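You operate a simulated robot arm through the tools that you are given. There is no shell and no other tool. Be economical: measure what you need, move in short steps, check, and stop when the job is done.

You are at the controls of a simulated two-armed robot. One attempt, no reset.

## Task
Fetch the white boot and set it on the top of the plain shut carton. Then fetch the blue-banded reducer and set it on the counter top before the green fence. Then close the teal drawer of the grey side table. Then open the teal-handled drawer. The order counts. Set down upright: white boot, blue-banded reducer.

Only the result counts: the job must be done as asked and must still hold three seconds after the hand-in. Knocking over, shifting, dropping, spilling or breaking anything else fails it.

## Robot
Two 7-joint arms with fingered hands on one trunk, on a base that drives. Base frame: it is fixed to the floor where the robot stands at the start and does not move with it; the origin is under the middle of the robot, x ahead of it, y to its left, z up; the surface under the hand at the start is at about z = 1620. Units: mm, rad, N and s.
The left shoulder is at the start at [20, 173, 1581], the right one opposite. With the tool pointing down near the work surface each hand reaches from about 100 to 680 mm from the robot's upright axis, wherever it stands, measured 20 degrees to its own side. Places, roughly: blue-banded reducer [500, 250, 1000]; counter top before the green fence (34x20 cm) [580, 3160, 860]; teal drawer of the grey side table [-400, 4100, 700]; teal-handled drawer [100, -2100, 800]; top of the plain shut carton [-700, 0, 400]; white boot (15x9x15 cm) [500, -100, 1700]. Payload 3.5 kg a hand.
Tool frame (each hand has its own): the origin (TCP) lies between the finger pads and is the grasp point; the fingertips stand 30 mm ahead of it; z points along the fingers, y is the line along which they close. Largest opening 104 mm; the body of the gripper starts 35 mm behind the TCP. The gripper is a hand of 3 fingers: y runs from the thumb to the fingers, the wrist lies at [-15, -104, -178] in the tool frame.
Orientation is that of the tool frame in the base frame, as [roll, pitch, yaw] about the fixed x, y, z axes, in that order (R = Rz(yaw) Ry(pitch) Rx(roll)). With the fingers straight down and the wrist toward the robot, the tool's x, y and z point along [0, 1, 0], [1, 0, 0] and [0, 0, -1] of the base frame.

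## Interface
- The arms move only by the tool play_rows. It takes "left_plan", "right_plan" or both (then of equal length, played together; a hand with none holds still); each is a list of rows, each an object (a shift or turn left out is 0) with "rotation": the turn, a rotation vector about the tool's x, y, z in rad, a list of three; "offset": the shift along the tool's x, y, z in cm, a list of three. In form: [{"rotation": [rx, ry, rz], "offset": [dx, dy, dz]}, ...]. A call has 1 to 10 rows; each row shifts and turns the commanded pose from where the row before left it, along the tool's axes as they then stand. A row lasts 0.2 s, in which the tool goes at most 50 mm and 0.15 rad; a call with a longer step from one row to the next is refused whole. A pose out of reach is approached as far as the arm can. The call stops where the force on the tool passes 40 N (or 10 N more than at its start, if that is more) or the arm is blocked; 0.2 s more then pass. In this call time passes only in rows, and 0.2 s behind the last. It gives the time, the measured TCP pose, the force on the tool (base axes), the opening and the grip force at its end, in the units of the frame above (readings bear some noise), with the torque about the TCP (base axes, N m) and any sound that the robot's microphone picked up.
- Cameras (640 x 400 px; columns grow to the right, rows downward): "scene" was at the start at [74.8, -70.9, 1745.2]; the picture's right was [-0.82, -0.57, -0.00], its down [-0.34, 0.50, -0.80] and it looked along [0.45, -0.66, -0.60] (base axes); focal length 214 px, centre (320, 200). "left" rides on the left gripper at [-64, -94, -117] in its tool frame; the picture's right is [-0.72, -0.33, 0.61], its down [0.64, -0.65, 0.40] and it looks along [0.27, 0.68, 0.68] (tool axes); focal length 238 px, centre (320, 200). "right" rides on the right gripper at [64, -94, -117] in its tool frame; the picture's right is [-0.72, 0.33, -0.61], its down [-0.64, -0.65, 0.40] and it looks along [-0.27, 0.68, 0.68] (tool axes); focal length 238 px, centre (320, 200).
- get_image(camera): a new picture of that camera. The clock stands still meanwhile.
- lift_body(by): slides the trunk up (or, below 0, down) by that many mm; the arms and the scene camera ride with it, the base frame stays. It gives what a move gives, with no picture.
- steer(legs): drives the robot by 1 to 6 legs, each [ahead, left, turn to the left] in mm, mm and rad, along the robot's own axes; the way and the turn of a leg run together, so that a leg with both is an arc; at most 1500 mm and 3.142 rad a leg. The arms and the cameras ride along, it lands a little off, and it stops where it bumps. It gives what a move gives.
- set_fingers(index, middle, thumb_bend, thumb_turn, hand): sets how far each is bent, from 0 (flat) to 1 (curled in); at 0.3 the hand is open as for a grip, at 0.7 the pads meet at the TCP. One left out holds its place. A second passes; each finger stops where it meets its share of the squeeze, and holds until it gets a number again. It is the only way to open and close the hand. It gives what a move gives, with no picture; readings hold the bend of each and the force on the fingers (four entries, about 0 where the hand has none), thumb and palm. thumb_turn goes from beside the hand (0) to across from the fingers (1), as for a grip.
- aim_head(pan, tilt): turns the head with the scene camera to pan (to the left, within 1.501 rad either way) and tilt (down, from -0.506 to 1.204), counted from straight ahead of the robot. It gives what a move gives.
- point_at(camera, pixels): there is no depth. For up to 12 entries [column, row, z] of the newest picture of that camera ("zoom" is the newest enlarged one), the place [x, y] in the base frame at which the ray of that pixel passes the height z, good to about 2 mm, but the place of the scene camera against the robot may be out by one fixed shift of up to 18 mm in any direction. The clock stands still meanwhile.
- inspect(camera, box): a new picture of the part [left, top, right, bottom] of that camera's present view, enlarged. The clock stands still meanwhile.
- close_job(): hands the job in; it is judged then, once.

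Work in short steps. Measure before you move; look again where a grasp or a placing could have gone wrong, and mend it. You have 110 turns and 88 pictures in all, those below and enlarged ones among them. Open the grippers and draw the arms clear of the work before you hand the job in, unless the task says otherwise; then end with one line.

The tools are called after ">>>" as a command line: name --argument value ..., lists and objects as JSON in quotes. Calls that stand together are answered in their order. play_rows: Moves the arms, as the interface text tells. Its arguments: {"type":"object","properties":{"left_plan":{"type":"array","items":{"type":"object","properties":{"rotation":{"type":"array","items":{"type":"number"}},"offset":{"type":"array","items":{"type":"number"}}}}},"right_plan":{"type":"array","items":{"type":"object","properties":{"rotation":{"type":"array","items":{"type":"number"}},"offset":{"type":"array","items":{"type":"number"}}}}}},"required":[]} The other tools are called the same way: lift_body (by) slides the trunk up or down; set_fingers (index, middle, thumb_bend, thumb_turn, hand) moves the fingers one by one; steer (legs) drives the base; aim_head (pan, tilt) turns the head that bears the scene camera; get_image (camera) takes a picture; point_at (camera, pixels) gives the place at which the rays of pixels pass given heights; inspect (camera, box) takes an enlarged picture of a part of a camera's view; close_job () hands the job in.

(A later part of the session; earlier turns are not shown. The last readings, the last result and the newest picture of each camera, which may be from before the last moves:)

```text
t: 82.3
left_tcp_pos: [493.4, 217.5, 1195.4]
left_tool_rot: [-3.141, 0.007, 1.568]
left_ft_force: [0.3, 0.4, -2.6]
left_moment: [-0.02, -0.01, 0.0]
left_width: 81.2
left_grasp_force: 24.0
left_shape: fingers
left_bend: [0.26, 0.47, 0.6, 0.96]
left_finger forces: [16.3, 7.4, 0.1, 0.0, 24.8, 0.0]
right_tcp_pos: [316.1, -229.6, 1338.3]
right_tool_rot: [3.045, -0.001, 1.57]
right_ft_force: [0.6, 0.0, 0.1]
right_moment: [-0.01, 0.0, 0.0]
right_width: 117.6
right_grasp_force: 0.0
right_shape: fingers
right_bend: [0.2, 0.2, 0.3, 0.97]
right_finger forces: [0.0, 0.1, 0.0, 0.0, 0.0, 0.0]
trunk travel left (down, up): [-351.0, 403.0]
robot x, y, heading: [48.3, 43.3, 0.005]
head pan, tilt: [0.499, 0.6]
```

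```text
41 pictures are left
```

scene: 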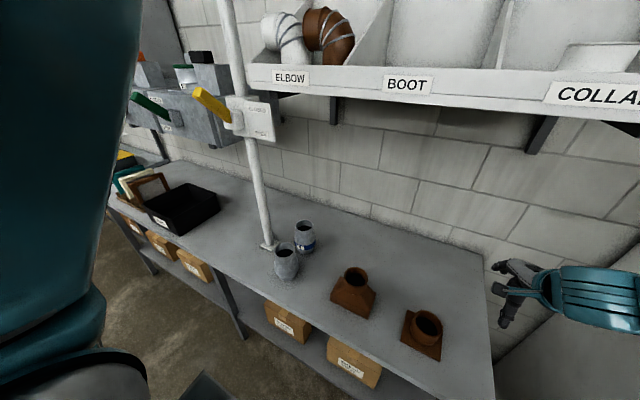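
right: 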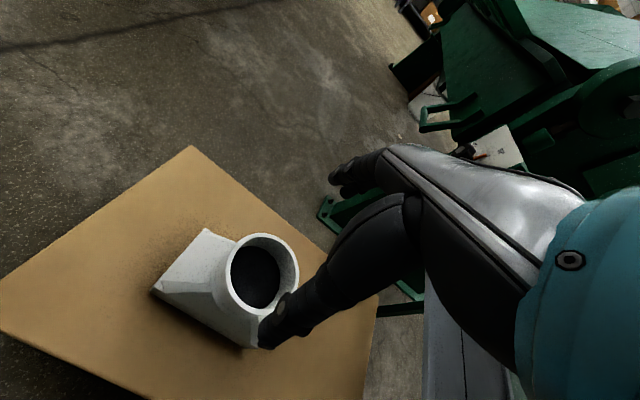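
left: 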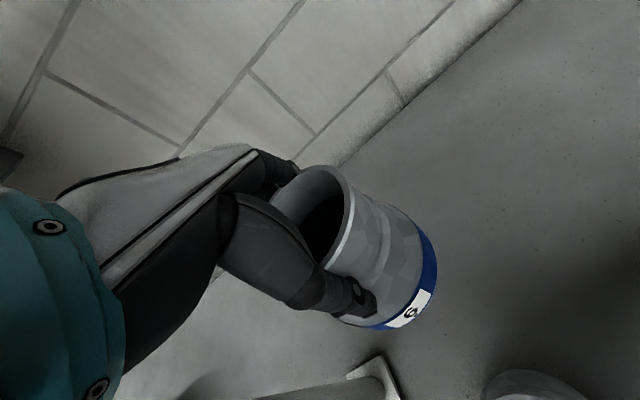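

The reducer hangs upright in the left hand, bottom ≈1073. I back away 300 and look left along the counter.

>>> steer --legs '[[-310, 0, 0]]'

>>> aim_head --pan 1.3 --tilt 0.3

>>> get_image --camera "scene"

```text
t: 84.4
left_tcp_pos: [202.0, 214.0, 1192.9]
left_tool_rot: [-3.139, 0.005, 1.568]
left_ft_force: [-0.6, 0.3, -3.3]
left_moment: [0.01, -0.04, 0.01]
left_width: 80.9
left_grasp_force: 24.3
left_shape: fingers
left_bend: [0.26, 0.47, 0.6, 0.96]
left_finger forces: [16.3, 7.3, 0.1, 0.0, 25.0, 0.0]
right_tcp_pos: [22.2, -233.1, 1334.6]
right_tool_rot: [3.052, -0.004, 1.568]
right_ft_force: [0.8, -0.2, 0.0]
right_moment: [0.01, -0.04, 0.02]
right_width: 117.6
right_grasp_force: 0.1
right_shape: fingers
right_bend: [0.2, 0.2, 0.3, 0.97]
right_finger forces: [0.0, 0.0, 0.0, 0.0, 0.0, 0.0]
trunk travel left (down, up): [-351.0, 403.0]
robot x, y, heading: [-254.4, 40.0, 0.0]
head pan, tilt: [0.499, 0.6]
```

```text
t: 85.5
left_tcp_pos: [202.2, 213.5, 1194.4]
left_tool_rot: [-3.138, 0.005, 1.566]
left_ft_force: [-0.2, -0.2, -2.1]
left_moment: [0.02, 0.0, -0.01]
left_width: 81.0
left_grasp_force: 24.7
left_shape: fingers
left_bend: [0.26, 0.47, 0.6, 0.96]
left_finger forces: [16.3, 7.1, 0.0, 0.1, 25.0, 0.1]
right_tcp_pos: [22.7, -232.7, 1334.1]
right_tool_rot: [3.052, -0.004, 1.568]
right_ft_force: [-0.2, -0.5, 0.0]
right_moment: [0.0, 0.04, 0.0]
right_width: 117.4
right_grasp_force: 0.1
right_shape: fingers
right_bend: [0.2, 0.2, 0.3, 0.97]
right_finger forces: [0.0, 0.0, 0.1, 0.0, 0.0, 0.1]
trunk travel left (down, up): [-351.0, 403.0]
robot x, y, heading: [-253.3, 39.7, -0.001]
head pan, tilt: [1.3, 0.3]
```

```text
40 pictures are left
```

scene: 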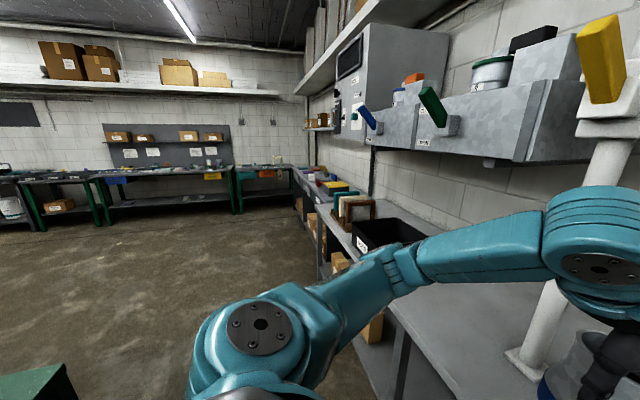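

The aisle is clear. I check the handles' distance, then strafe left 1400.

>>> point_at --camera "scene" --pixels '[[432, 92, 1430], [432, 92, 1500], [365, 110, 1430], [350, 240, 1000], [590, 30, 1500], [330, 280, 900]]'

>>> steer --legs '[[0, 1400, 0]]'

>>> get_image --camera "scene"

```text
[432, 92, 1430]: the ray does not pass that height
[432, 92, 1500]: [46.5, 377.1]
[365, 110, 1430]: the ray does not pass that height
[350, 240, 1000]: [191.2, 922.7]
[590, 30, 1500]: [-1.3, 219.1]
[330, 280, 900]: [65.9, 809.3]
```

```text
t: 92.6
left_tcp_pos: [192.9, 1646.4, 1194.7]
left_tool_rot: [-3.138, 0.005, 1.572]
left_ft_force: [-0.1, -0.2, -2.7]
left_moment: [0.04, -0.03, -0.01]
left_width: 80.6
left_grasp_force: 24.1
left_shape: fingers
left_bend: [0.26, 0.47, 0.6, 0.96]
left_finger forces: [16.3, 7.3, 0.0, 0.0, 24.8, 0.0]
right_tcp_pos: [18.4, 1197.9, 1336.0]
right_tool_rot: [3.053, -0.004, 1.577]
right_ft_force: [0.1, -0.4, 0.3]
right_moment: [0.01, -0.01, 0.0]
right_width: 117.3
right_grasp_force: 0.0
right_shape: fingers
right_bend: [0.2, 0.2, 0.3, 0.97]
right_finger forces: [0.2, 0.0, 0.1, 0.0, 0.1, 0.0]
trunk travel left (down, up): [-351.0, 403.0]
robot x, y, heading: [-264.3, 1470.7, 0.012]
head pan, tilt: [1.3, 0.3]
```

```text
39 pictures are left
```

scene: 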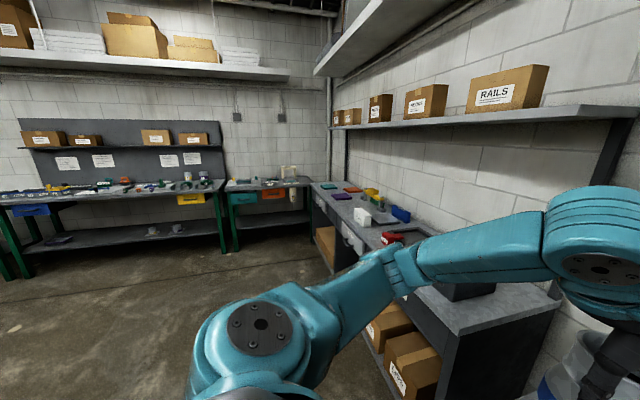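

Clear again. I strafe 1250 more and look at the counter with the fence.

>>> steer --legs '[[0, 1200, -0.012]]'

>>> aim_head --pan 0.5 --tilt 0.45

>>> get_image --camera "scene"

```text
t: 98.7
left_tcp_pos: [190.9, 2845.2, 1193.6]
left_tool_rot: [-3.138, 0.004, 1.563]
left_ft_force: [-0.1, -0.4, -2.9]
left_moment: [0.04, -0.02, 0.02]
left_width: 81.3
left_grasp_force: 23.3
left_shape: fingers
left_bend: [0.26, 0.47, 0.6, 0.96]
left_finger forces: [16.1, 7.1, 0.1, 0.0, 24.8, 0.1]
right_tcp_pos: [10.4, 2398.8, 1336.7]
right_tool_rot: [3.051, -0.001, 1.566]
right_ft_force: [0.5, -0.3, 0.1]
right_moment: [0.03, -0.01, 0.02]
right_width: 117.5
right_grasp_force: 0.1
right_shape: fingers
right_bend: [0.2, 0.2, 0.3, 0.97]
right_finger forces: [0.0, 0.1, 0.1, 0.0, 0.0, 0.0]
trunk travel left (down, up): [-351.0, 403.0]
robot x, y, heading: [-267.2, 2676.9, -0.002]
head pan, tilt: [1.3, 0.3]
```

```text
t: 99.8
left_tcp_pos: [191.3, 2845.1, 1194.3]
left_tool_rot: [-3.136, 0.006, 1.561]
left_ft_force: [0.1, 0.0, -0.9]
left_moment: [0.02, -0.01, -0.02]
left_width: 80.9
left_grasp_force: 24.1
left_shape: fingers
left_bend: [0.26, 0.47, 0.6, 0.96]
left_finger forces: [16.1, 7.2, 0.1, 0.0, 24.8, 0.1]
right_tcp_pos: [10.4, 2399.1, 1335.2]
right_tool_rot: [3.052, -0.003, 1.566]
right_ft_force: [0.3, 0.4, 0.6]
right_moment: [0.01, 0.0, 0.01]
right_width: 117.5
right_grasp_force: 0.0
right_shape: fingers
right_bend: [0.2, 0.2, 0.3, 0.97]
right_finger forces: [0.0, 0.0, 0.0, 0.0, 0.0, 0.0]
trunk travel left (down, up): [-351.0, 403.0]
robot x, y, heading: [-265.7, 2675.7, -0.001]
head pan, tilt: [0.499, 0.45]
```

```text
38 pictures are left
```

scene: 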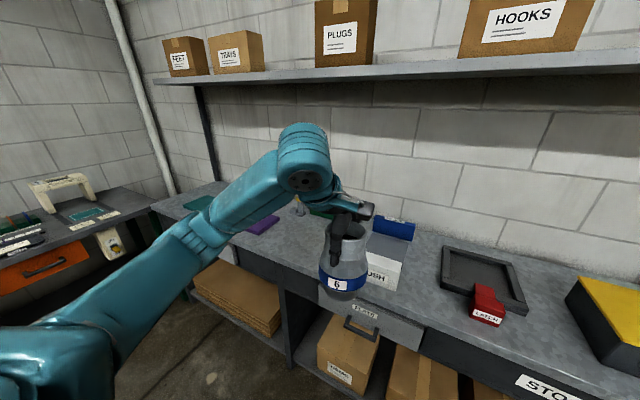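

Parts stand on the counter; a green strip shows near (320,212) behind the arm. I strafe 310 further and view with both cameras.

>>> steer --legs '[[0, 310, 0]]'

>>> aim_head --pan 0.1 --tilt 0.45

>>> get_image --camera "scene"

>>> get_image --camera "left"

```text
t: 101.9
left_tcp_pos: [192.1, 3152.0, 1193.0]
left_tool_rot: [-3.138, 0.006, 1.56]
left_ft_force: [-0.8, 0.2, -2.4]
left_moment: [0.03, -0.02, -0.02]
left_width: 81.1
left_grasp_force: 23.6
left_shape: fingers
left_bend: [0.26, 0.47, 0.6, 0.96]
left_finger forces: [16.3, 7.3, 0.0, 0.0, 24.8, 0.0]
right_tcp_pos: [10.3, 2706.7, 1335.5]
right_tool_rot: [3.053, -0.004, 1.564]
right_ft_force: [0.2, 0.1, 0.2]
right_moment: [-0.03, -0.03, -0.01]
right_width: 117.5
right_grasp_force: 0.0
right_shape: fingers
right_bend: [0.2, 0.2, 0.3, 0.97]
right_finger forces: [0.0, 0.1, 0.1, 0.1, 0.1, 0.1]
trunk travel left (down, up): [-351.0, 403.0]
robot x, y, heading: [-265.9, 2981.7, -0.005]
head pan, tilt: [0.499, 0.45]
```

```text
t: 102.8
left_tcp_pos: [191.9, 3153.0, 1194.2]
left_tool_rot: [-3.138, 0.004, 1.562]
left_ft_force: [-0.3, 0.0, -2.5]
left_moment: [0.0, 0.03, 0.01]
left_width: 81.1
left_grasp_force: 24.1
left_shape: fingers
left_bend: [0.26, 0.47, 0.6, 0.96]
left_finger forces: [16.3, 7.3, 0.1, 0.0, 24.7, 0.0]
right_tcp_pos: [10.9, 2705.6, 1335.6]
right_tool_rot: [3.054, -0.002, 1.563]
right_ft_force: [0.6, -0.1, -0.4]
right_moment: [0.01, 0.04, -0.02]
right_width: 117.5
right_grasp_force: 0.1
right_shape: fingers
right_bend: [0.2, 0.2, 0.3, 0.97]
right_finger forces: [0.0, 0.0, 0.0, 0.0, 0.0, 0.0]
trunk travel left (down, up): [-351.0, 403.0]
robot x, y, heading: [-268.6, 2982.2, -0.0]
head pan, tilt: [0.099, 0.45]
```

```text
37 pictures are left
```

scene: 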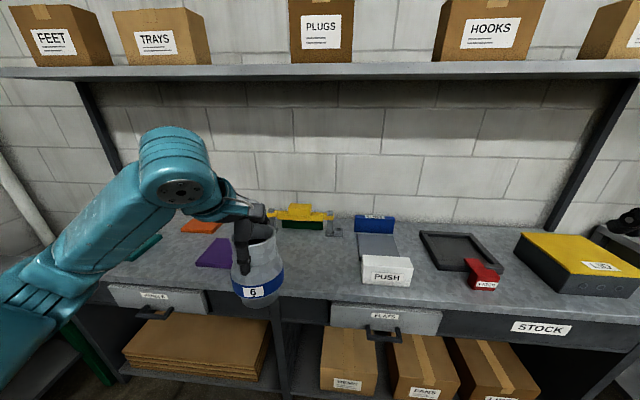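

```text
36 pictures are left
```

left: 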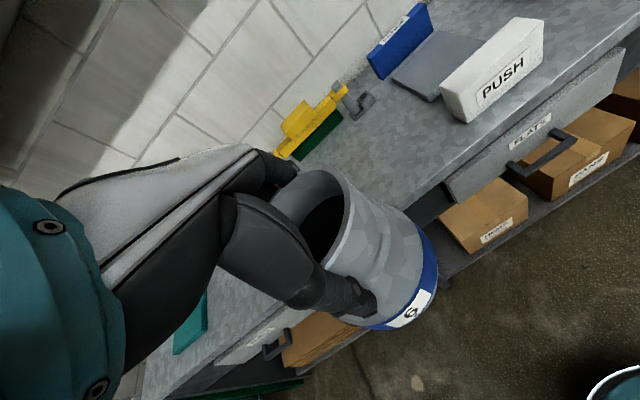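

The dark green fence (with yellow clamp) is at about (300,223) scene, (318,135) left. I zoom both to see the zone before it.

>>> inspect --camera "scene" --box '[130, 180, 420, 300]'

>>> point_at --camera "scene" --pixels '[[283, 228, 860], [323, 229, 860], [362, 282, 860], [411, 284, 860], [200, 266, 860], [240, 240, 860], [107, 287, 860], [440, 303, 860], [335, 236, 860], [357, 232, 860]]'

>>> point_at --camera "left" --pixels '[[300, 160, 860], [343, 117, 860], [430, 215, 860], [375, 100, 860], [170, 340, 860], [345, 100, 900]]'

```text
2.21 times, centred on (275, 240) of scene
```

zoom: 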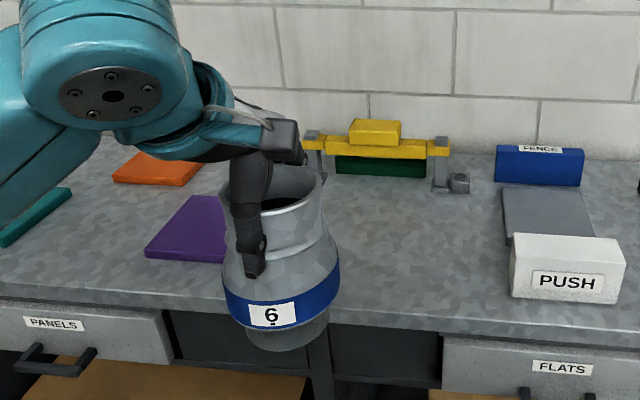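

```text
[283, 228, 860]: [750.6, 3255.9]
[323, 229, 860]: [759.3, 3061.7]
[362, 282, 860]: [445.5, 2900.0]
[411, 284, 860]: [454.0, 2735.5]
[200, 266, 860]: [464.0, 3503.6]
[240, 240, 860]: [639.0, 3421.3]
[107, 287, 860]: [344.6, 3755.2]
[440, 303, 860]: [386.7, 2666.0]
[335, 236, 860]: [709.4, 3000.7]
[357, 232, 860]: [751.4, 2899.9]
```

```text
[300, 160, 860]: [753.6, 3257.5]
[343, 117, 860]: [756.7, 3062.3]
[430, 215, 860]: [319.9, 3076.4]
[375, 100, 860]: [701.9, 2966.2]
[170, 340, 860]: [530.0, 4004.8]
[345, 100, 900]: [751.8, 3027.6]
```

Both cameras agree: fence front x≈755, y 3062–3257, table 860. Target (580,3160). I lower the trunk 60 and drive ahead 325.

>>> lift_body --by -60

>>> steer --legs '[[325, 0, 0]]'

>>> get_image --camera "left"

```text
t: 103.8
left_tcp_pos: [190.7, 3151.2, 1133.9]
left_tool_rot: [-3.138, 0.004, 1.559]
left_ft_force: [-0.3, 0.0, -3.4]
left_moment: [0.02, -0.02, 0.02]
left_width: 80.9
left_grasp_force: 23.7
left_shape: fingers
left_bend: [0.26, 0.47, 0.6, 0.96]
left_finger forces: [16.3, 7.3, 0.0, 0.0, 24.9, 0.1]
right_tcp_pos: [9.9, 2705.6, 1275.7]
right_tool_rot: [3.053, -0.004, 1.564]
right_ft_force: [0.1, 0.3, 0.1]
right_moment: [0.0, 0.03, -0.02]
right_width: 117.2
right_grasp_force: 0.0
right_shape: fingers
right_bend: [0.2, 0.2, 0.3, 0.97]
right_finger forces: [0.0, 0.0, 0.0, 0.0, 0.1, 0.0]
trunk travel left (down, up): [-291.0, 463.0]
robot x, y, heading: [-269.0, 2985.8, -0.01]
head pan, tilt: [0.099, 0.45]
```

```text
t: 106.0
left_tcp_pos: [518.2, 3149.3, 1133.9]
left_tool_rot: [-3.139, 0.005, 1.556]
left_ft_force: [0.4, 0.2, -2.5]
left_moment: [-0.01, 0.05, 0.02]
left_width: 81.2
left_grasp_force: 24.1
left_shape: fingers
left_bend: [0.26, 0.47, 0.6, 0.96]
left_finger forces: [16.2, 7.3, 0.0, 0.0, 24.8, 0.1]
right_tcp_pos: [336.7, 2703.3, 1275.2]
right_tool_rot: [3.051, -0.003, 1.561]
right_ft_force: [0.6, 1.1, 0.7]
right_moment: [0.02, 0.01, 0.01]
right_width: 117.5
right_grasp_force: 0.1
right_shape: fingers
right_bend: [0.2, 0.2, 0.3, 0.97]
right_finger forces: [0.0, 0.1, 0.0, 0.0, 0.0, 0.0]
trunk travel left (down, up): [-291.0, 463.0]
robot x, y, heading: [59.3, 2979.2, -0.003]
head pan, tilt: [0.099, 0.45]
```

```text
34 pictures are left
```

left: 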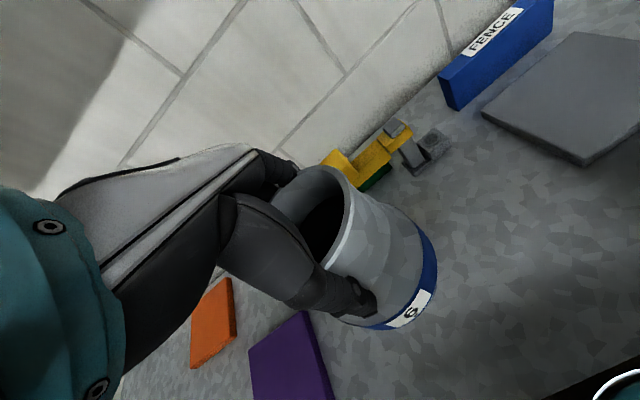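

I extend 62 mm ahead, 10 left, and lower to near the counter.

>>> play_rows --left_plan '[{"offset": [0.5, 3.1, 0]}, {"offset": [0.5, 3.1, 0]}, {"offset": [0, 0, 3]}, {"offset": [0, 0, 3]}, {"offset": [0, 0, 3]}, {"offset": [0, 0, 2.5]}]'

>>> get_image --camera "left"

```text
t: 107.3
left_tcp_pos: [582.3, 3157.0, 1018.6]
left_tool_rot: [-3.137, 0.005, 1.558]
left_ft_force: [-0.3, 0.3, -2.2]
left_moment: [0.01, -0.01, 0.01]
left_width: 81.2
left_grasp_force: 23.4
left_shape: fingers
left_bend: [0.26, 0.47, 0.6, 0.96]
left_finger forces: [16.1, 7.3, 0.0, 0.0, 24.6, 0.0]
right_tcp_pos: [335.8, 2703.5, 1275.4]
right_tool_rot: [3.051, -0.004, 1.561]
right_ft_force: [0.1, -0.6, -0.1]
right_moment: [-0.01, 0.03, -0.01]
right_width: 117.5
right_grasp_force: 0.0
right_shape: fingers
right_bend: [0.2, 0.2, 0.3, 0.97]
right_finger forces: [0.1, 0.0, 0.0, 0.0, 0.0, 0.0]
trunk travel left (down, up): [-291.0, 463.0]
robot x, y, heading: [56.0, 2981.6, -0.007]
head pan, tilt: [0.099, 0.45]
```

```text
33 pictures are left
```

left: 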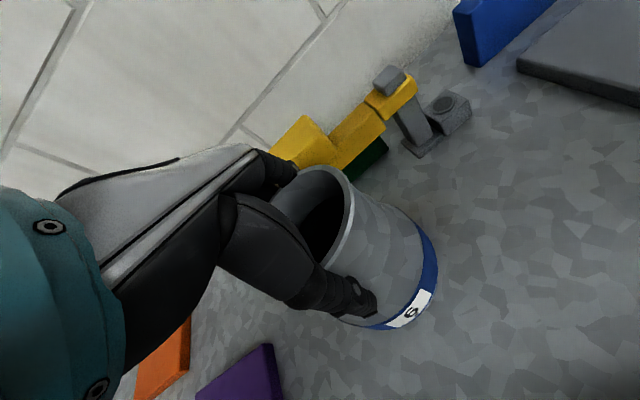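

Lowering on: 20 mm, then 4 mm rows until contact.

>>> play_rows --left_plan '[{"offset": [0, 0, 1]}, {"offset": [0, 0, 1]}, {"offset": [0, 0, 0.4]}, {"offset": [0, 0, 0.4]}, {"offset": [0, 0, 0.4]}]'

>>> inspect --camera "left" --box '[240, 150, 480, 350]'

```text
t: 108.5
left_tcp_pos: [579.6, 3156.1, 986.8]
left_tool_rot: [-3.139, 0.004, 1.556]
left_ft_force: [0.5, -0.5, -2.3]
left_moment: [0.01, -0.01, -0.05]
left_width: 80.9
left_grasp_force: 23.8
left_shape: fingers
left_bend: [0.26, 0.47, 0.6, 0.96]
left_finger forces: [16.0, 7.3, 0.0, 0.0, 24.5, 0.0]
right_tcp_pos: [335.2, 2703.8, 1275.1]
right_tool_rot: [3.054, -0.004, 1.561]
right_ft_force: [-0.5, 0.7, -0.3]
right_moment: [-0.01, -0.01, 0.0]
right_width: 117.5
right_grasp_force: 0.0
right_shape: fingers
right_bend: [0.2, 0.2, 0.3, 0.97]
right_finger forces: [0.0, 0.0, 0.0, 0.0, 0.0, 0.0]
trunk travel left (down, up): [-291.0, 463.0]
robot x, y, heading: [58.8, 2979.1, -0.009]
head pan, tilt: [0.099, 0.45]
```

```text
2.00 times, centred on (360, 250) of left
```

zoom: 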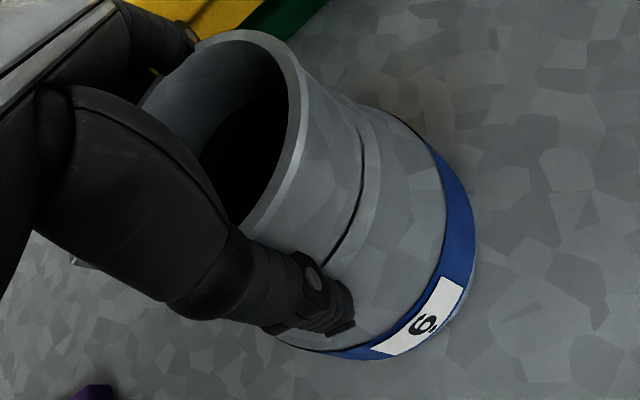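

No contact yet; 3 mm rows downward.

>>> play_rows --left_plan '[{"offset": [0, 0, 0.3]}, {"offset": [0, 0, 0.3]}, {"offset": [0, 0, 0.3]}, {"offset": [0, 0, 0.3]}]'

```text
t: 109.5
left_tcp_pos: [583.8, 3155.3, 985.8]
left_tool_rot: [3.12, 0.013, 1.554]
left_ft_force: [-3.2, 0.1, 20.9]
left_moment: [0.06, -0.25, 0.01]
left_width: 81.2
left_grasp_force: 27.7
left_shape: fingers
left_bend: [0.26, 0.47, 0.59, 0.96]
left_finger forces: [18.4, 8.7, 0.1, 0.1, 28.8, 0.0]
right_tcp_pos: [334.1, 2704.7, 1274.2]
right_tool_rot: [3.053, -0.004, 1.561]
right_ft_force: [0.2, -0.2, -0.1]
right_moment: [0.02, -0.03, 0.0]
right_width: 117.5
right_grasp_force: 0.0
right_shape: fingers
right_bend: [0.2, 0.2, 0.3, 0.97]
right_finger forces: [0.1, 0.0, 0.0, 0.1, 0.0, 0.1]
trunk travel left (down, up): [-291.0, 463.0]
robot x, y, heading: [56.0, 2982.5, -0.007]
head pan, tilt: [0.099, 0.45]
stopped in row 4 (left hand): the force on the tool passed its limit at 43 N (the readings are from after the stop); the commanded pose is now the measured one
```

Contact made. I ease up 2 mm, level the tool (+0.02), then open.

>>> play_rows --left_plan '[{"rotation": [0.02, 0, 0], "offset": [0, 0, -0.2]}]'

>>> set_fingers --hand "left" --index 0.15 --middle 0.15 --thumb_bend 0.25

>>> get_image --camera "left"

```text
t: 109.9
left_tcp_pos: [582.9, 3156.1, 984.9]
left_tool_rot: [-3.14, 0.01, 1.557]
left_ft_force: [2.4, 0.4, 17.6]
left_moment: [0.02, -0.98, -0.02]
left_width: 81.9
left_grasp_force: 29.4
left_shape: fingers
left_bend: [0.25, 0.46, 0.6, 0.96]
left_finger forces: [23.2, 10.7, 0.0, 0.0, 25.9, 0.0]
right_tcp_pos: [335.0, 2702.5, 1275.5]
right_tool_rot: [3.053, -0.004, 1.56]
right_ft_force: [0.8, 0.5, 0.3]
right_moment: [-0.02, 0.01, 0.0]
right_width: 117.3
right_grasp_force: 0.1
right_shape: fingers
right_bend: [0.2, 0.2, 0.3, 0.97]
right_finger forces: [0.0, 0.1, 0.1, 0.0, 0.0, 0.0]
trunk travel left (down, up): [-291.0, 463.0]
robot x, y, heading: [56.0, 2983.6, -0.0]
head pan, tilt: [0.099, 0.45]
```

```text
t: 110.9
left_tcp_pos: [581.6, 3157.0, 982.2]
left_tool_rot: [-3.131, 0.012, 1.555]
left_ft_force: [0.1, 0.4, 0.4]
left_moment: [-0.02, 0.02, -0.01]
left_width: 128.4
left_grasp_force: 0.0
left_shape: fingers
left_bend: [0.15, 0.15, 0.25, 0.97]
left_finger forces: [0.1, 0.1, 0.1, 0.2, 0.0, 0.0]
right_tcp_pos: [335.8, 2702.6, 1276.1]
right_tool_rot: [3.052, -0.002, 1.561]
right_ft_force: [-0.3, 0.5, 0.0]
right_moment: [0.03, 0.02, -0.01]
right_width: 117.4
right_grasp_force: 0.1
right_shape: fingers
right_bend: [0.2, 0.2, 0.3, 0.97]
right_finger forces: [0.1, 0.1, 0.1, 0.0, 0.0, 0.0]
trunk travel left (down, up): [-291.0, 463.0]
robot x, y, heading: [59.8, 2980.9, -0.011]
head pan, tilt: [0.099, 0.45]
```

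```text
31 pictures are left
```

left: 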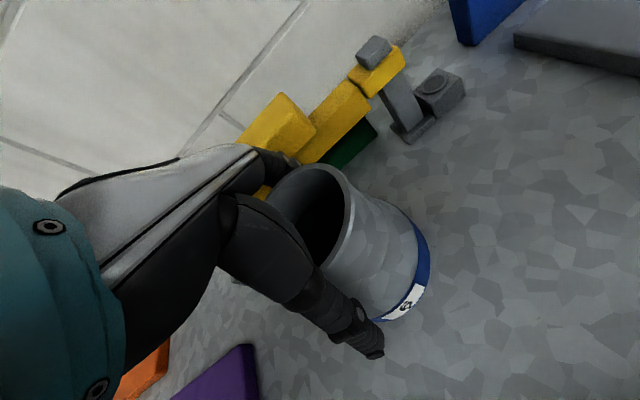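

Released, free of contact. I draw straight up and check the reducer.

>>> play_rows --left_plan '[{"offset": [0, 0, -1]}, {"offset": [0, 0, -2]}, {"offset": [0, 0, -3]}, {"offset": [0, 0, -4]}, {"offset": [0, 0, -4]}]'

>>> get_image --camera "left"

```text
t: 112.1
left_tcp_pos: [583.5, 3156.7, 1124.2]
left_tool_rot: [-3.132, 0.009, 1.556]
left_ft_force: [0.4, -0.5, 0.5]
left_moment: [0.0, 0.02, -0.04]
left_width: 128.6
left_grasp_force: 0.0
left_shape: fingers
left_bend: [0.15, 0.15, 0.25, 0.97]
left_finger forces: [0.1, 0.1, 0.0, 0.0, 0.1, 0.1]
right_tcp_pos: [334.2, 2703.3, 1275.7]
right_tool_rot: [3.054, -0.004, 1.561]
right_ft_force: [-0.7, -0.3, -1.1]
right_moment: [-0.01, -0.01, 0.02]
right_width: 117.4
right_grasp_force: 0.0
right_shape: fingers
right_bend: [0.2, 0.2, 0.3, 0.97]
right_finger forces: [0.1, 0.0, 0.1, 0.0, 0.0, 0.1]
trunk travel left (down, up): [-291.0, 463.0]
robot x, y, heading: [57.4, 2981.8, -0.013]
head pan, tilt: [0.099, 0.45]
```

```text
30 pictures are left
```

left: 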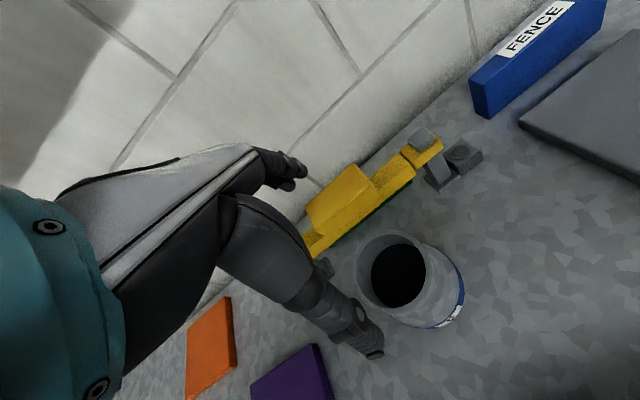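

The reducer stands upright before the fence. I back away 450 and turn left to face the far table.

>>> steer --legs '[[-460, 0, 0], [0, 0, 1.57]]'

>>> aim_head --pan 0 --tilt 0.5

>>> get_image --camera "scene"

```text
t: 118.7
left_tcp_pos: [-588.1, 3502.5, 1123.1]
left_tool_rot: [-3.134, 0.012, -3.136]
left_ft_force: [-0.6, -0.6, -0.9]
left_moment: [-0.01, 0.04, 0.03]
left_width: 128.3
left_grasp_force: 0.0
left_shape: fingers
left_bend: [0.15, 0.15, 0.25, 0.97]
left_finger forces: [0.1, 0.1, 0.1, 0.0, 0.1, 0.0]
right_tcp_pos: [-130.9, 3264.5, 1275.2]
right_tool_rot: [3.053, -0.003, -3.13]
right_ft_force: [-0.6, -0.3, -0.2]
right_moment: [-0.05, -0.03, -0.03]
right_width: 117.7
right_grasp_force: 0.0
right_shape: fingers
right_bend: [0.2, 0.2, 0.3, 0.97]
right_finger forces: [0.0, 0.1, 0.0, 0.0, 0.0, 0.1]
trunk travel left (down, up): [-291.0, 463.0]
robot x, y, heading: [-406.2, 2980.2, 1.58]
head pan, tilt: [0.099, 0.45]
```

```text
t: 119.4
left_tcp_pos: [-588.5, 3502.5, 1123.7]
left_tool_rot: [-3.132, 0.011, -3.135]
left_ft_force: [-0.8, 0.5, 0.2]
left_moment: [0.02, 0.01, 0.01]
left_width: 128.5
left_grasp_force: 0.0
left_shape: fingers
left_bend: [0.15, 0.15, 0.25, 0.97]
left_finger forces: [0.0, 0.0, 0.0, 0.1, 0.0, 0.1]
right_tcp_pos: [-129.7, 3264.8, 1276.1]
right_tool_rot: [3.054, -0.003, -3.131]
right_ft_force: [-0.8, 0.5, 0.2]
right_moment: [0.0, 0.06, 0.02]
right_width: 117.4
right_grasp_force: 0.1
right_shape: fingers
right_bend: [0.2, 0.2, 0.3, 0.97]
right_finger forces: [0.0, 0.0, 0.0, 0.1, 0.1, 0.0]
trunk travel left (down, up): [-291.0, 463.0]
robot x, y, heading: [-401.0, 2976.8, 1.589]
head pan, tilt: [0.0, 0.499]
```

```text
29 pictures are left
```

scene: 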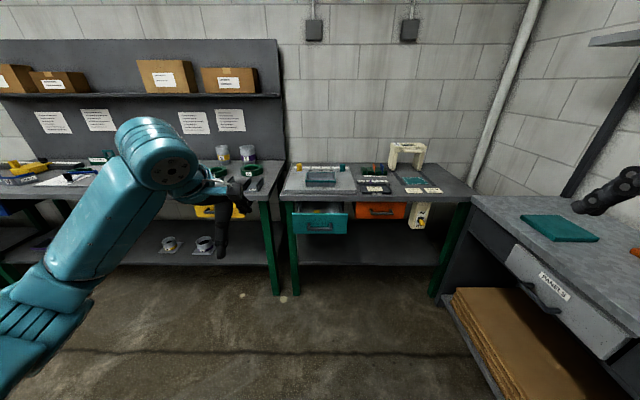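

The teal drawer at (320,221) stands out of the table. I zoom and measure.

>>> inspect --camera "scene" --box '[260, 150, 460, 275]'

>>> point_at --camera "scene" --pixels '[[320, 226, 700], [293, 214, 740], [348, 214, 740], [320, 232, 680], [356, 216, 740], [404, 216, 740], [320, 190, 880], [290, 200, 850], [320, 226, 660]]'

```text
3.20 times, centred on (360, 212) of scene
```

zoom: 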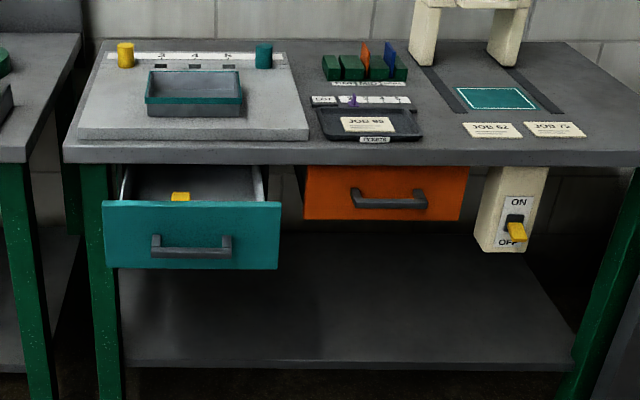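

```text
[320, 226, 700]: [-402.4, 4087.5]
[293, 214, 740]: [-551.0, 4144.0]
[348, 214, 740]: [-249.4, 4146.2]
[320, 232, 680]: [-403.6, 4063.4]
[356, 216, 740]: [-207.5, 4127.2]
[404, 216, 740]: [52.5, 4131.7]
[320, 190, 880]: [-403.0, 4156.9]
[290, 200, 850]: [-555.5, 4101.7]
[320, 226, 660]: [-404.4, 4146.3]
```

Drawer front: centre (−403, ~4090, ~700), about 100 mm out. I close the left fingers to a point and tilt the tool forward by 0.8 rad for pushing.

>>> set_fingers --hand "left" --index 0.7 --middle 0.7 --thumb_bend 0.7

>>> play_rows --left_plan '[{"rotation": [-0.135, 0, 0]}, {"rotation": [-0.135, 0, 0]}, {"rotation": [-0.135, 0, 0]}, {"rotation": [-0.135, 0, 0]}, {"rotation": [-0.135, 0, 0]}, {"rotation": [-0.135, 0, 0]}]'

>>> lift_body --by -260

```text
t: 120.4
left_tcp_pos: [-587.8, 3503.3, 1122.4]
left_tool_rot: [-3.133, 0.01, -3.136]
left_ft_force: [-0.8, 0.4, 0.6]
left_moment: [-0.01, 0.01, -0.01]
left_width: 1.7
left_grasp_force: 0.1
left_shape: fingers
left_bend: [0.7, 0.7, 0.7, 0.97]
left_finger forces: [0.0, 0.0, 0.1, 0.0, 0.0, 0.1]
right_tcp_pos: [-130.1, 3265.1, 1275.3]
right_tool_rot: [3.053, -0.003, -3.131]
right_ft_force: [0.0, 0.4, 0.3]
right_moment: [0.03, -0.04, 0.02]
right_width: 117.5
right_grasp_force: 0.0
right_shape: fingers
right_bend: [0.2, 0.2, 0.3, 0.97]
right_finger forces: [0.0, 0.1, 0.0, 0.0, 0.0, 0.1]
trunk travel left (down, up): [-291.0, 463.0]
robot x, y, heading: [-400.3, 2982.9, 1.587]
head pan, tilt: [0.0, 0.499]
```

```text
t: 121.8
left_tcp_pos: [-587.6, 3503.0, 1124.9]
left_tool_rot: [2.339, 0.01, -3.136]
left_ft_force: [0.1, -0.2, 0.2]
left_moment: [0.04, 0.02, -0.01]
left_width: 1.2
left_grasp_force: 0.0
left_shape: fingers
left_bend: [0.7, 0.7, 0.7, 0.97]
left_finger forces: [0.0, 0.0, 0.1, 0.0, 0.1, 0.0]
right_tcp_pos: [-130.4, 3264.1, 1275.2]
right_tool_rot: [3.054, -0.003, -3.131]
right_ft_force: [-0.4, 0.7, -0.1]
right_moment: [-0.02, -0.03, 0.02]
right_width: 117.3
right_grasp_force: 0.0
right_shape: fingers
right_bend: [0.2, 0.2, 0.3, 0.97]
right_finger forces: [0.0, 0.0, 0.1, 0.0, 0.1, 0.0]
trunk travel left (down, up): [-291.0, 463.0]
robot x, y, heading: [-401.3, 2983.3, 1.583]
head pan, tilt: [0.0, 0.499]
```

```text
t: 124.5
left_tcp_pos: [-589.0, 3555.1, 757.2]
left_tool_rot: [2.585, 0.011, -3.133]
left_ft_force: [0.1, 0.8, -0.1]
left_moment: [0.0, 0.03, 0.0]
left_width: 1.5
left_grasp_force: 0.0
left_shape: fingers
left_bend: [0.7, 0.7, 0.7, 0.97]
left_finger forces: [0.0, 0.1, 0.1, 0.0, 0.0, 0.0]
right_tcp_pos: [-130.0, 3264.1, 1014.9]
right_tool_rot: [3.051, -0.005, -3.13]
right_ft_force: [-0.2, 0.7, 0.3]
right_moment: [-0.03, 0.03, 0.0]
right_width: 117.5
right_grasp_force: 0.0
right_shape: fingers
right_bend: [0.2, 0.2, 0.3, 0.97]
right_finger forces: [0.1, 0.0, 0.0, 0.0, 0.1, 0.1]
trunk travel left (down, up): [-31.0, 723.0]
robot x, y, heading: [-399.7, 2980.7, 1.583]
head pan, tilt: [0.0, 0.499]
```

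The arm shifted to tilt 0.56 by itself. I tilt further by 0.54 so the tips lead, and see whether the arm allows it.

>>> play_rows --left_plan '[{"rotation": [-0.135, 0, 0]}, {"rotation": [-0.135, 0, 0]}, {"rotation": [-0.135, 0, 0]}, {"rotation": [-0.135, 0, 0]}]'

>>> get_image --camera "left"

```text
t: 125.5
left_tcp_pos: [-589.1, 3554.2, 754.8]
left_tool_rot: [2.046, 0.012, -3.134]
left_ft_force: [0.1, 0.1, -0.2]
left_moment: [-0.04, 0.02, 0.03]
left_width: 1.3
left_grasp_force: 0.1
left_shape: fingers
left_bend: [0.7, 0.7, 0.7, 0.97]
left_finger forces: [0.0, 0.0, 0.0, 0.1, 0.0, 0.0]
right_tcp_pos: [-130.8, 3264.7, 1015.9]
right_tool_rot: [3.053, -0.004, -3.131]
right_ft_force: [0.4, -0.7, 0.0]
right_moment: [-0.02, 0.04, -0.05]
right_width: 117.3
right_grasp_force: 0.0
right_shape: fingers
right_bend: [0.2, 0.2, 0.3, 0.97]
right_finger forces: [0.0, 0.1, 0.0, 0.0, 0.1, 0.0]
trunk travel left (down, up): [-31.0, 723.0]
robot x, y, heading: [-398.9, 2983.6, 1.584]
head pan, tilt: [0.0, 0.499]
```

```text
27 pictures are left
```

left: 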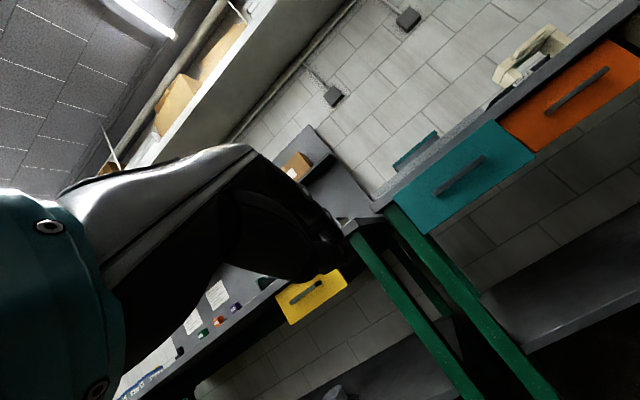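

Tilt 1.1 works. I check the drawer height using the left view: face corners (392,190), (432,233), (533,158), handle (460,176).

>>> point_at --camera "left" --pixels '[[460, 176, 700], [460, 176, 720], [432, 233, 660], [432, 233, 640], [533, 158, 640], [533, 158, 660], [498, 121, 760], [385, 205, 760], [498, 121, 780], [385, 205, 740]]'

>>> point_at --camera "zoom" --pixels '[[190, 246, 700], [190, 246, 680], [105, 268, 650], [278, 269, 650], [102, 202, 750], [281, 203, 750], [102, 202, 780], [278, 269, 630], [305, 164, 760], [305, 218, 640]]'

```text
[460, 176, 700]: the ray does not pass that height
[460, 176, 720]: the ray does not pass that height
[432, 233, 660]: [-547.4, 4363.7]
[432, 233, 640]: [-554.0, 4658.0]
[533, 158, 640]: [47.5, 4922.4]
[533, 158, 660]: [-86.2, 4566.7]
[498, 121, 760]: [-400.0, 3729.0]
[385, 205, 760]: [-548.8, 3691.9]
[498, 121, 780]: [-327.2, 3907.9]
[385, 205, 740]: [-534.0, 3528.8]
```

```text
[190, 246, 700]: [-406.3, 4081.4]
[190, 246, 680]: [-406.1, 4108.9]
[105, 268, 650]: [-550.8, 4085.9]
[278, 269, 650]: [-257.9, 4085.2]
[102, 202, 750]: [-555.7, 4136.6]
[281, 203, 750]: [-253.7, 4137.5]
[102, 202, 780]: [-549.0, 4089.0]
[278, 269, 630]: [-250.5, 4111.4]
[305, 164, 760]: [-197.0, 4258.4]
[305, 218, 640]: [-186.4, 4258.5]
```

Triangulated: drawer face y≈4050, z 681–796, x −553…−253; closed plane ≈4197. I strafe right 76 and drive ahead 440, leaving the tips ~25 mm short, then look.

>>> steer --legs '[[0, -72, -0.013], [440, 0, 0]]'

>>> get_image --camera "left"

>>> aim_head --pan 0.1 --tilt 0.5

>>> get_image --camera "scene"

```text
t: 128.8
left_tcp_pos: [-508.2, 3999.1, 756.2]
left_tool_rot: [2.046, 0.012, 3.135]
left_ft_force: [-0.9, 0.1, 0.3]
left_moment: [0.01, 0.0, 0.02]
left_width: 1.2
left_grasp_force: 0.1
left_shape: fingers
left_bend: [0.7, 0.7, 0.7, 0.97]
left_finger forces: [0.1, 0.0, 0.0, 0.0, 0.0, 0.0]
right_tcp_pos: [-53.8, 3703.5, 1014.7]
right_tool_rot: [3.051, -0.004, 3.139]
right_ft_force: [0.4, -0.2, -0.5]
right_moment: [-0.01, -0.01, 0.0]
right_width: 117.5
right_grasp_force: 0.0
right_shape: fingers
right_bend: [0.2, 0.2, 0.3, 0.97]
right_finger forces: [0.1, 0.0, 0.0, 0.0, 0.1, 0.0]
trunk travel left (down, up): [-31.0, 723.0]
robot x, y, heading: [-329.5, 3423.0, 1.574]
head pan, tilt: [0.0, 0.499]
```

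```text
26 pictures are left
```

left: 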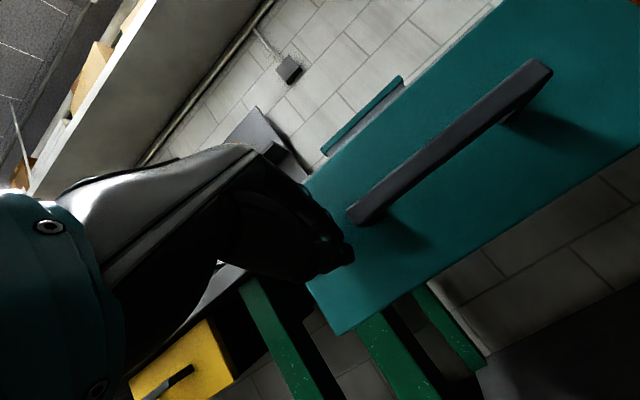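

```text
t: 129.4
left_tcp_pos: [-508.1, 3998.2, 756.7]
left_tool_rot: [2.045, 0.012, 3.135]
left_ft_force: [0.0, 0.0, -0.4]
left_moment: [-0.03, -0.01, 0.0]
left_width: 1.1
left_grasp_force: 0.0
left_shape: fingers
left_bend: [0.7, 0.7, 0.7, 0.97]
left_finger forces: [0.0, 0.0, 0.0, 0.1, 0.0, 0.0]
right_tcp_pos: [-53.7, 3702.5, 1016.2]
right_tool_rot: [3.051, -0.005, 3.139]
right_ft_force: [-0.9, 0.5, -0.9]
right_moment: [-0.01, -0.02, 0.01]
right_width: 117.8
right_grasp_force: 0.1
right_shape: fingers
right_bend: [0.2, 0.2, 0.3, 0.97]
right_finger forces: [0.0, 0.0, 0.1, 0.0, 0.0, 0.1]
trunk travel left (down, up): [-31.0, 723.0]
robot x, y, heading: [-329.3, 3422.2, 1.575]
head pan, tilt: [0.099, 0.499]
```

```text
25 pictures are left
```

scene: 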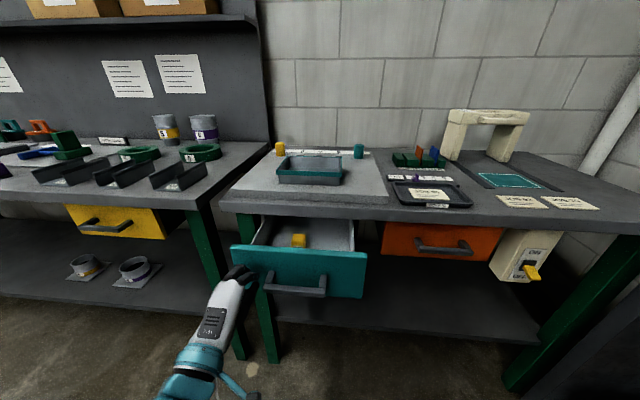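

Fingers are at the left of the drawer face, past the handle end. I push forward with the arm, 150 mm in ten rows.

>>> play_rows --left_plan '[{"offset": [0, 0.686, 1.334]}, {"offset": [0, 0.686, 1.334]}, {"offset": [0, 0.686, 1.334]}, {"offset": [0, 0.686, 1.334]}, {"offset": [0, 0.686, 1.334]}, {"offset": [0, 0.686, 1.334]}, {"offset": [0, 0.686, 1.334]}, {"offset": [0, 0.686, 1.334]}, {"offset": [0, 0.686, 1.334]}, {"offset": [0, 0.686, 1.334]}]'

>>> get_image --camera "scene"

```text
t: 131.6
left_tcp_pos: [-508.2, 4148.2, 756.8]
left_tool_rot: [2.045, 0.012, 3.136]
left_ft_force: [-0.5, -1.0, 0.1]
left_moment: [-0.01, 0.0, -0.04]
left_width: 0.7
left_grasp_force: 0.1
left_shape: fingers
left_bend: [0.7, 0.7, 0.7, 0.97]
left_finger forces: [0.2, 0.0, 0.0, 0.1, 0.0, 0.0]
right_tcp_pos: [-54.2, 3702.9, 1015.2]
right_tool_rot: [3.051, -0.003, 3.139]
right_ft_force: [1.2, -0.2, 0.6]
right_moment: [-0.01, 0.0, 0.02]
right_width: 117.6
right_grasp_force: 0.1
right_shape: fingers
right_bend: [0.2, 0.2, 0.3, 0.97]
right_finger forces: [0.1, 0.0, 0.1, 0.0, 0.0, 0.0]
trunk travel left (down, up): [-31.0, 723.0]
robot x, y, heading: [-328.6, 3422.4, 1.573]
head pan, tilt: [0.099, 0.499]
```

```text
24 pictures are left
```

scene: 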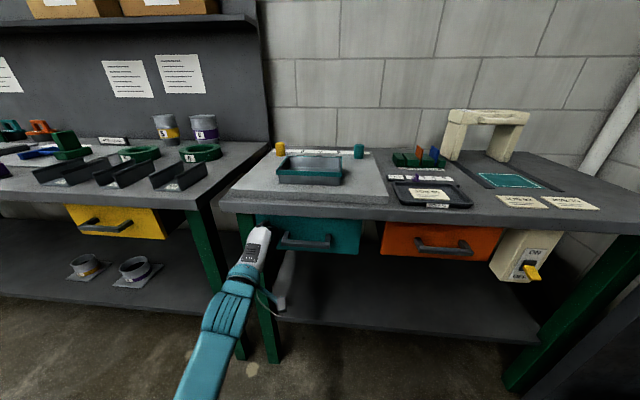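

The drawer has gone in nearly flush. I keep pushing in 4 mm rows until it stops.

>>> play_rows --left_plan '[{"offset": [0, 0.183, 0.356]}, {"offset": [0, 0.183, 0.356]}, {"offset": [0, 0.183, 0.356]}, {"offset": [0, 0.183, 0.356]}, {"offset": [0, 0.183, 0.356]}, {"offset": [0, 0.183, 0.356]}, {"offset": [0, 0.183, 0.356]}, {"offset": [0, 0.183, 0.356]}]'

>>> inspect --camera "scene" --box '[200, 170, 520, 300]'

```text
t: 132.9
left_tcp_pos: [-508.2, 4164.3, 763.0]
left_tool_rot: [2.029, 0.014, 3.132]
left_ft_force: [0.4, -28.3, 3.8]
left_moment: [0.03, -0.02, 0.17]
left_width: 0.1
left_grasp_force: 15.9
left_shape: fingers
left_bend: [0.71, 0.72, 0.68, 0.97]
left_finger forces: [15.1, 16.3, 0.0, 0.0, 0.0, 0.0]
right_tcp_pos: [-53.4, 3698.3, 1015.5]
right_tool_rot: [3.051, -0.004, 3.14]
right_ft_force: [-0.1, -0.4, -0.2]
right_moment: [-0.03, 0.04, -0.02]
right_width: 117.5
right_grasp_force: 0.1
right_shape: fingers
right_bend: [0.2, 0.2, 0.3, 0.97]
right_finger forces: [0.0, 0.0, 0.1, 0.0, 0.0, 0.0]
trunk travel left (down, up): [-31.0, 723.0]
robot x, y, heading: [-328.9, 3424.1, 1.574]
head pan, tilt: [0.099, 0.499]
stopped in row 6 (left hand): the force on the tool passed its limit at 42 N (the readings are from after the stop); the commanded pose is now the measured one
```

```text
2.00 times, centred on (360, 235) of scene
```

zoom: 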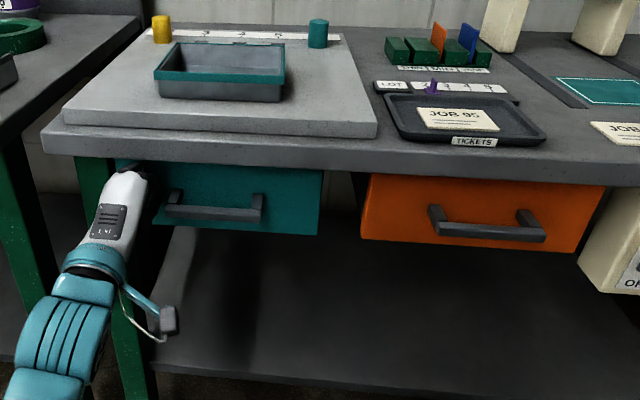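

Firm end stop at 42 N and the teal face lies flush/recessed: closed. I withdraw the arm, drive back and check.

>>> play_rows --left_plan '[{"offset": [0, -0.9, -1.78]}, {"offset": [0, -1.37, -2.67]}, {"offset": [0, -1.37, -2.67]}, {"offset": [0, -1.37, -2.67]}]'

>>> steer --legs '[[-450, 0, 0]]'

>>> inspect --camera "scene" --box '[200, 140, 520, 340]'

```text
t: 133.9
left_tcp_pos: [-506.8, 4056.7, 759.6]
left_tool_rot: [2.036, 0.014, 3.134]
left_ft_force: [-0.4, 0.1, 1.4]
left_moment: [0.03, 0.01, 0.0]
left_width: 1.0
left_grasp_force: 0.1
left_shape: fingers
left_bend: [0.7, 0.7, 0.7, 0.97]
left_finger forces: [0.1, 0.1, 0.0, 0.0, 0.0, 0.0]
right_tcp_pos: [-53.6, 3702.2, 1014.6]
right_tool_rot: [3.053, -0.002, 3.138]
right_ft_force: [-0.7, 0.0, 0.1]
right_moment: [0.0, -0.01, -0.02]
right_width: 117.3
right_grasp_force: 0.1
right_shape: fingers
right_bend: [0.2, 0.2, 0.3, 0.97]
right_finger forces: [0.0, 0.0, 0.1, 0.0, 0.0, 0.0]
trunk travel left (down, up): [-31.0, 723.0]
robot x, y, heading: [-334.7, 3424.5, 1.576]
head pan, tilt: [0.099, 0.499]
```

```text
t: 136.7
left_tcp_pos: [-507.8, 3586.4, 761.0]
left_tool_rot: [2.038, 0.013, 3.133]
left_ft_force: [-0.1, -0.2, -0.5]
left_moment: [0.02, -0.01, 0.0]
left_width: 1.1
left_grasp_force: 0.1
left_shape: fingers
left_bend: [0.7, 0.7, 0.7, 0.97]
left_finger forces: [0.1, 0.0, 0.0, 0.0, 0.1, 0.0]
right_tcp_pos: [-54.0, 3230.2, 1014.8]
right_tool_rot: [3.052, -0.003, 3.139]
right_ft_force: [0.6, 0.1, -0.6]
right_moment: [-0.02, -0.02, -0.02]
right_width: 117.6
right_grasp_force: 0.1
right_shape: fingers
right_bend: [0.2, 0.2, 0.3, 0.97]
right_finger forces: [0.0, 0.1, 0.1, 0.0, 0.1, 0.0]
trunk travel left (down, up): [-31.0, 723.0]
robot x, y, heading: [-328.9, 2953.9, 1.574]
head pan, tilt: [0.099, 0.499]
```

```text
2.00 times, centred on (360, 240) of scene
```

zoom: 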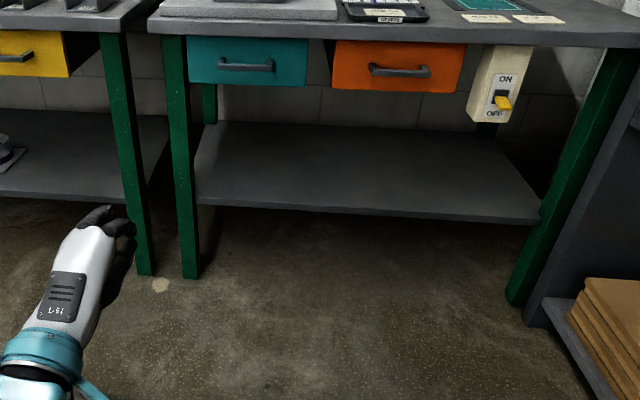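

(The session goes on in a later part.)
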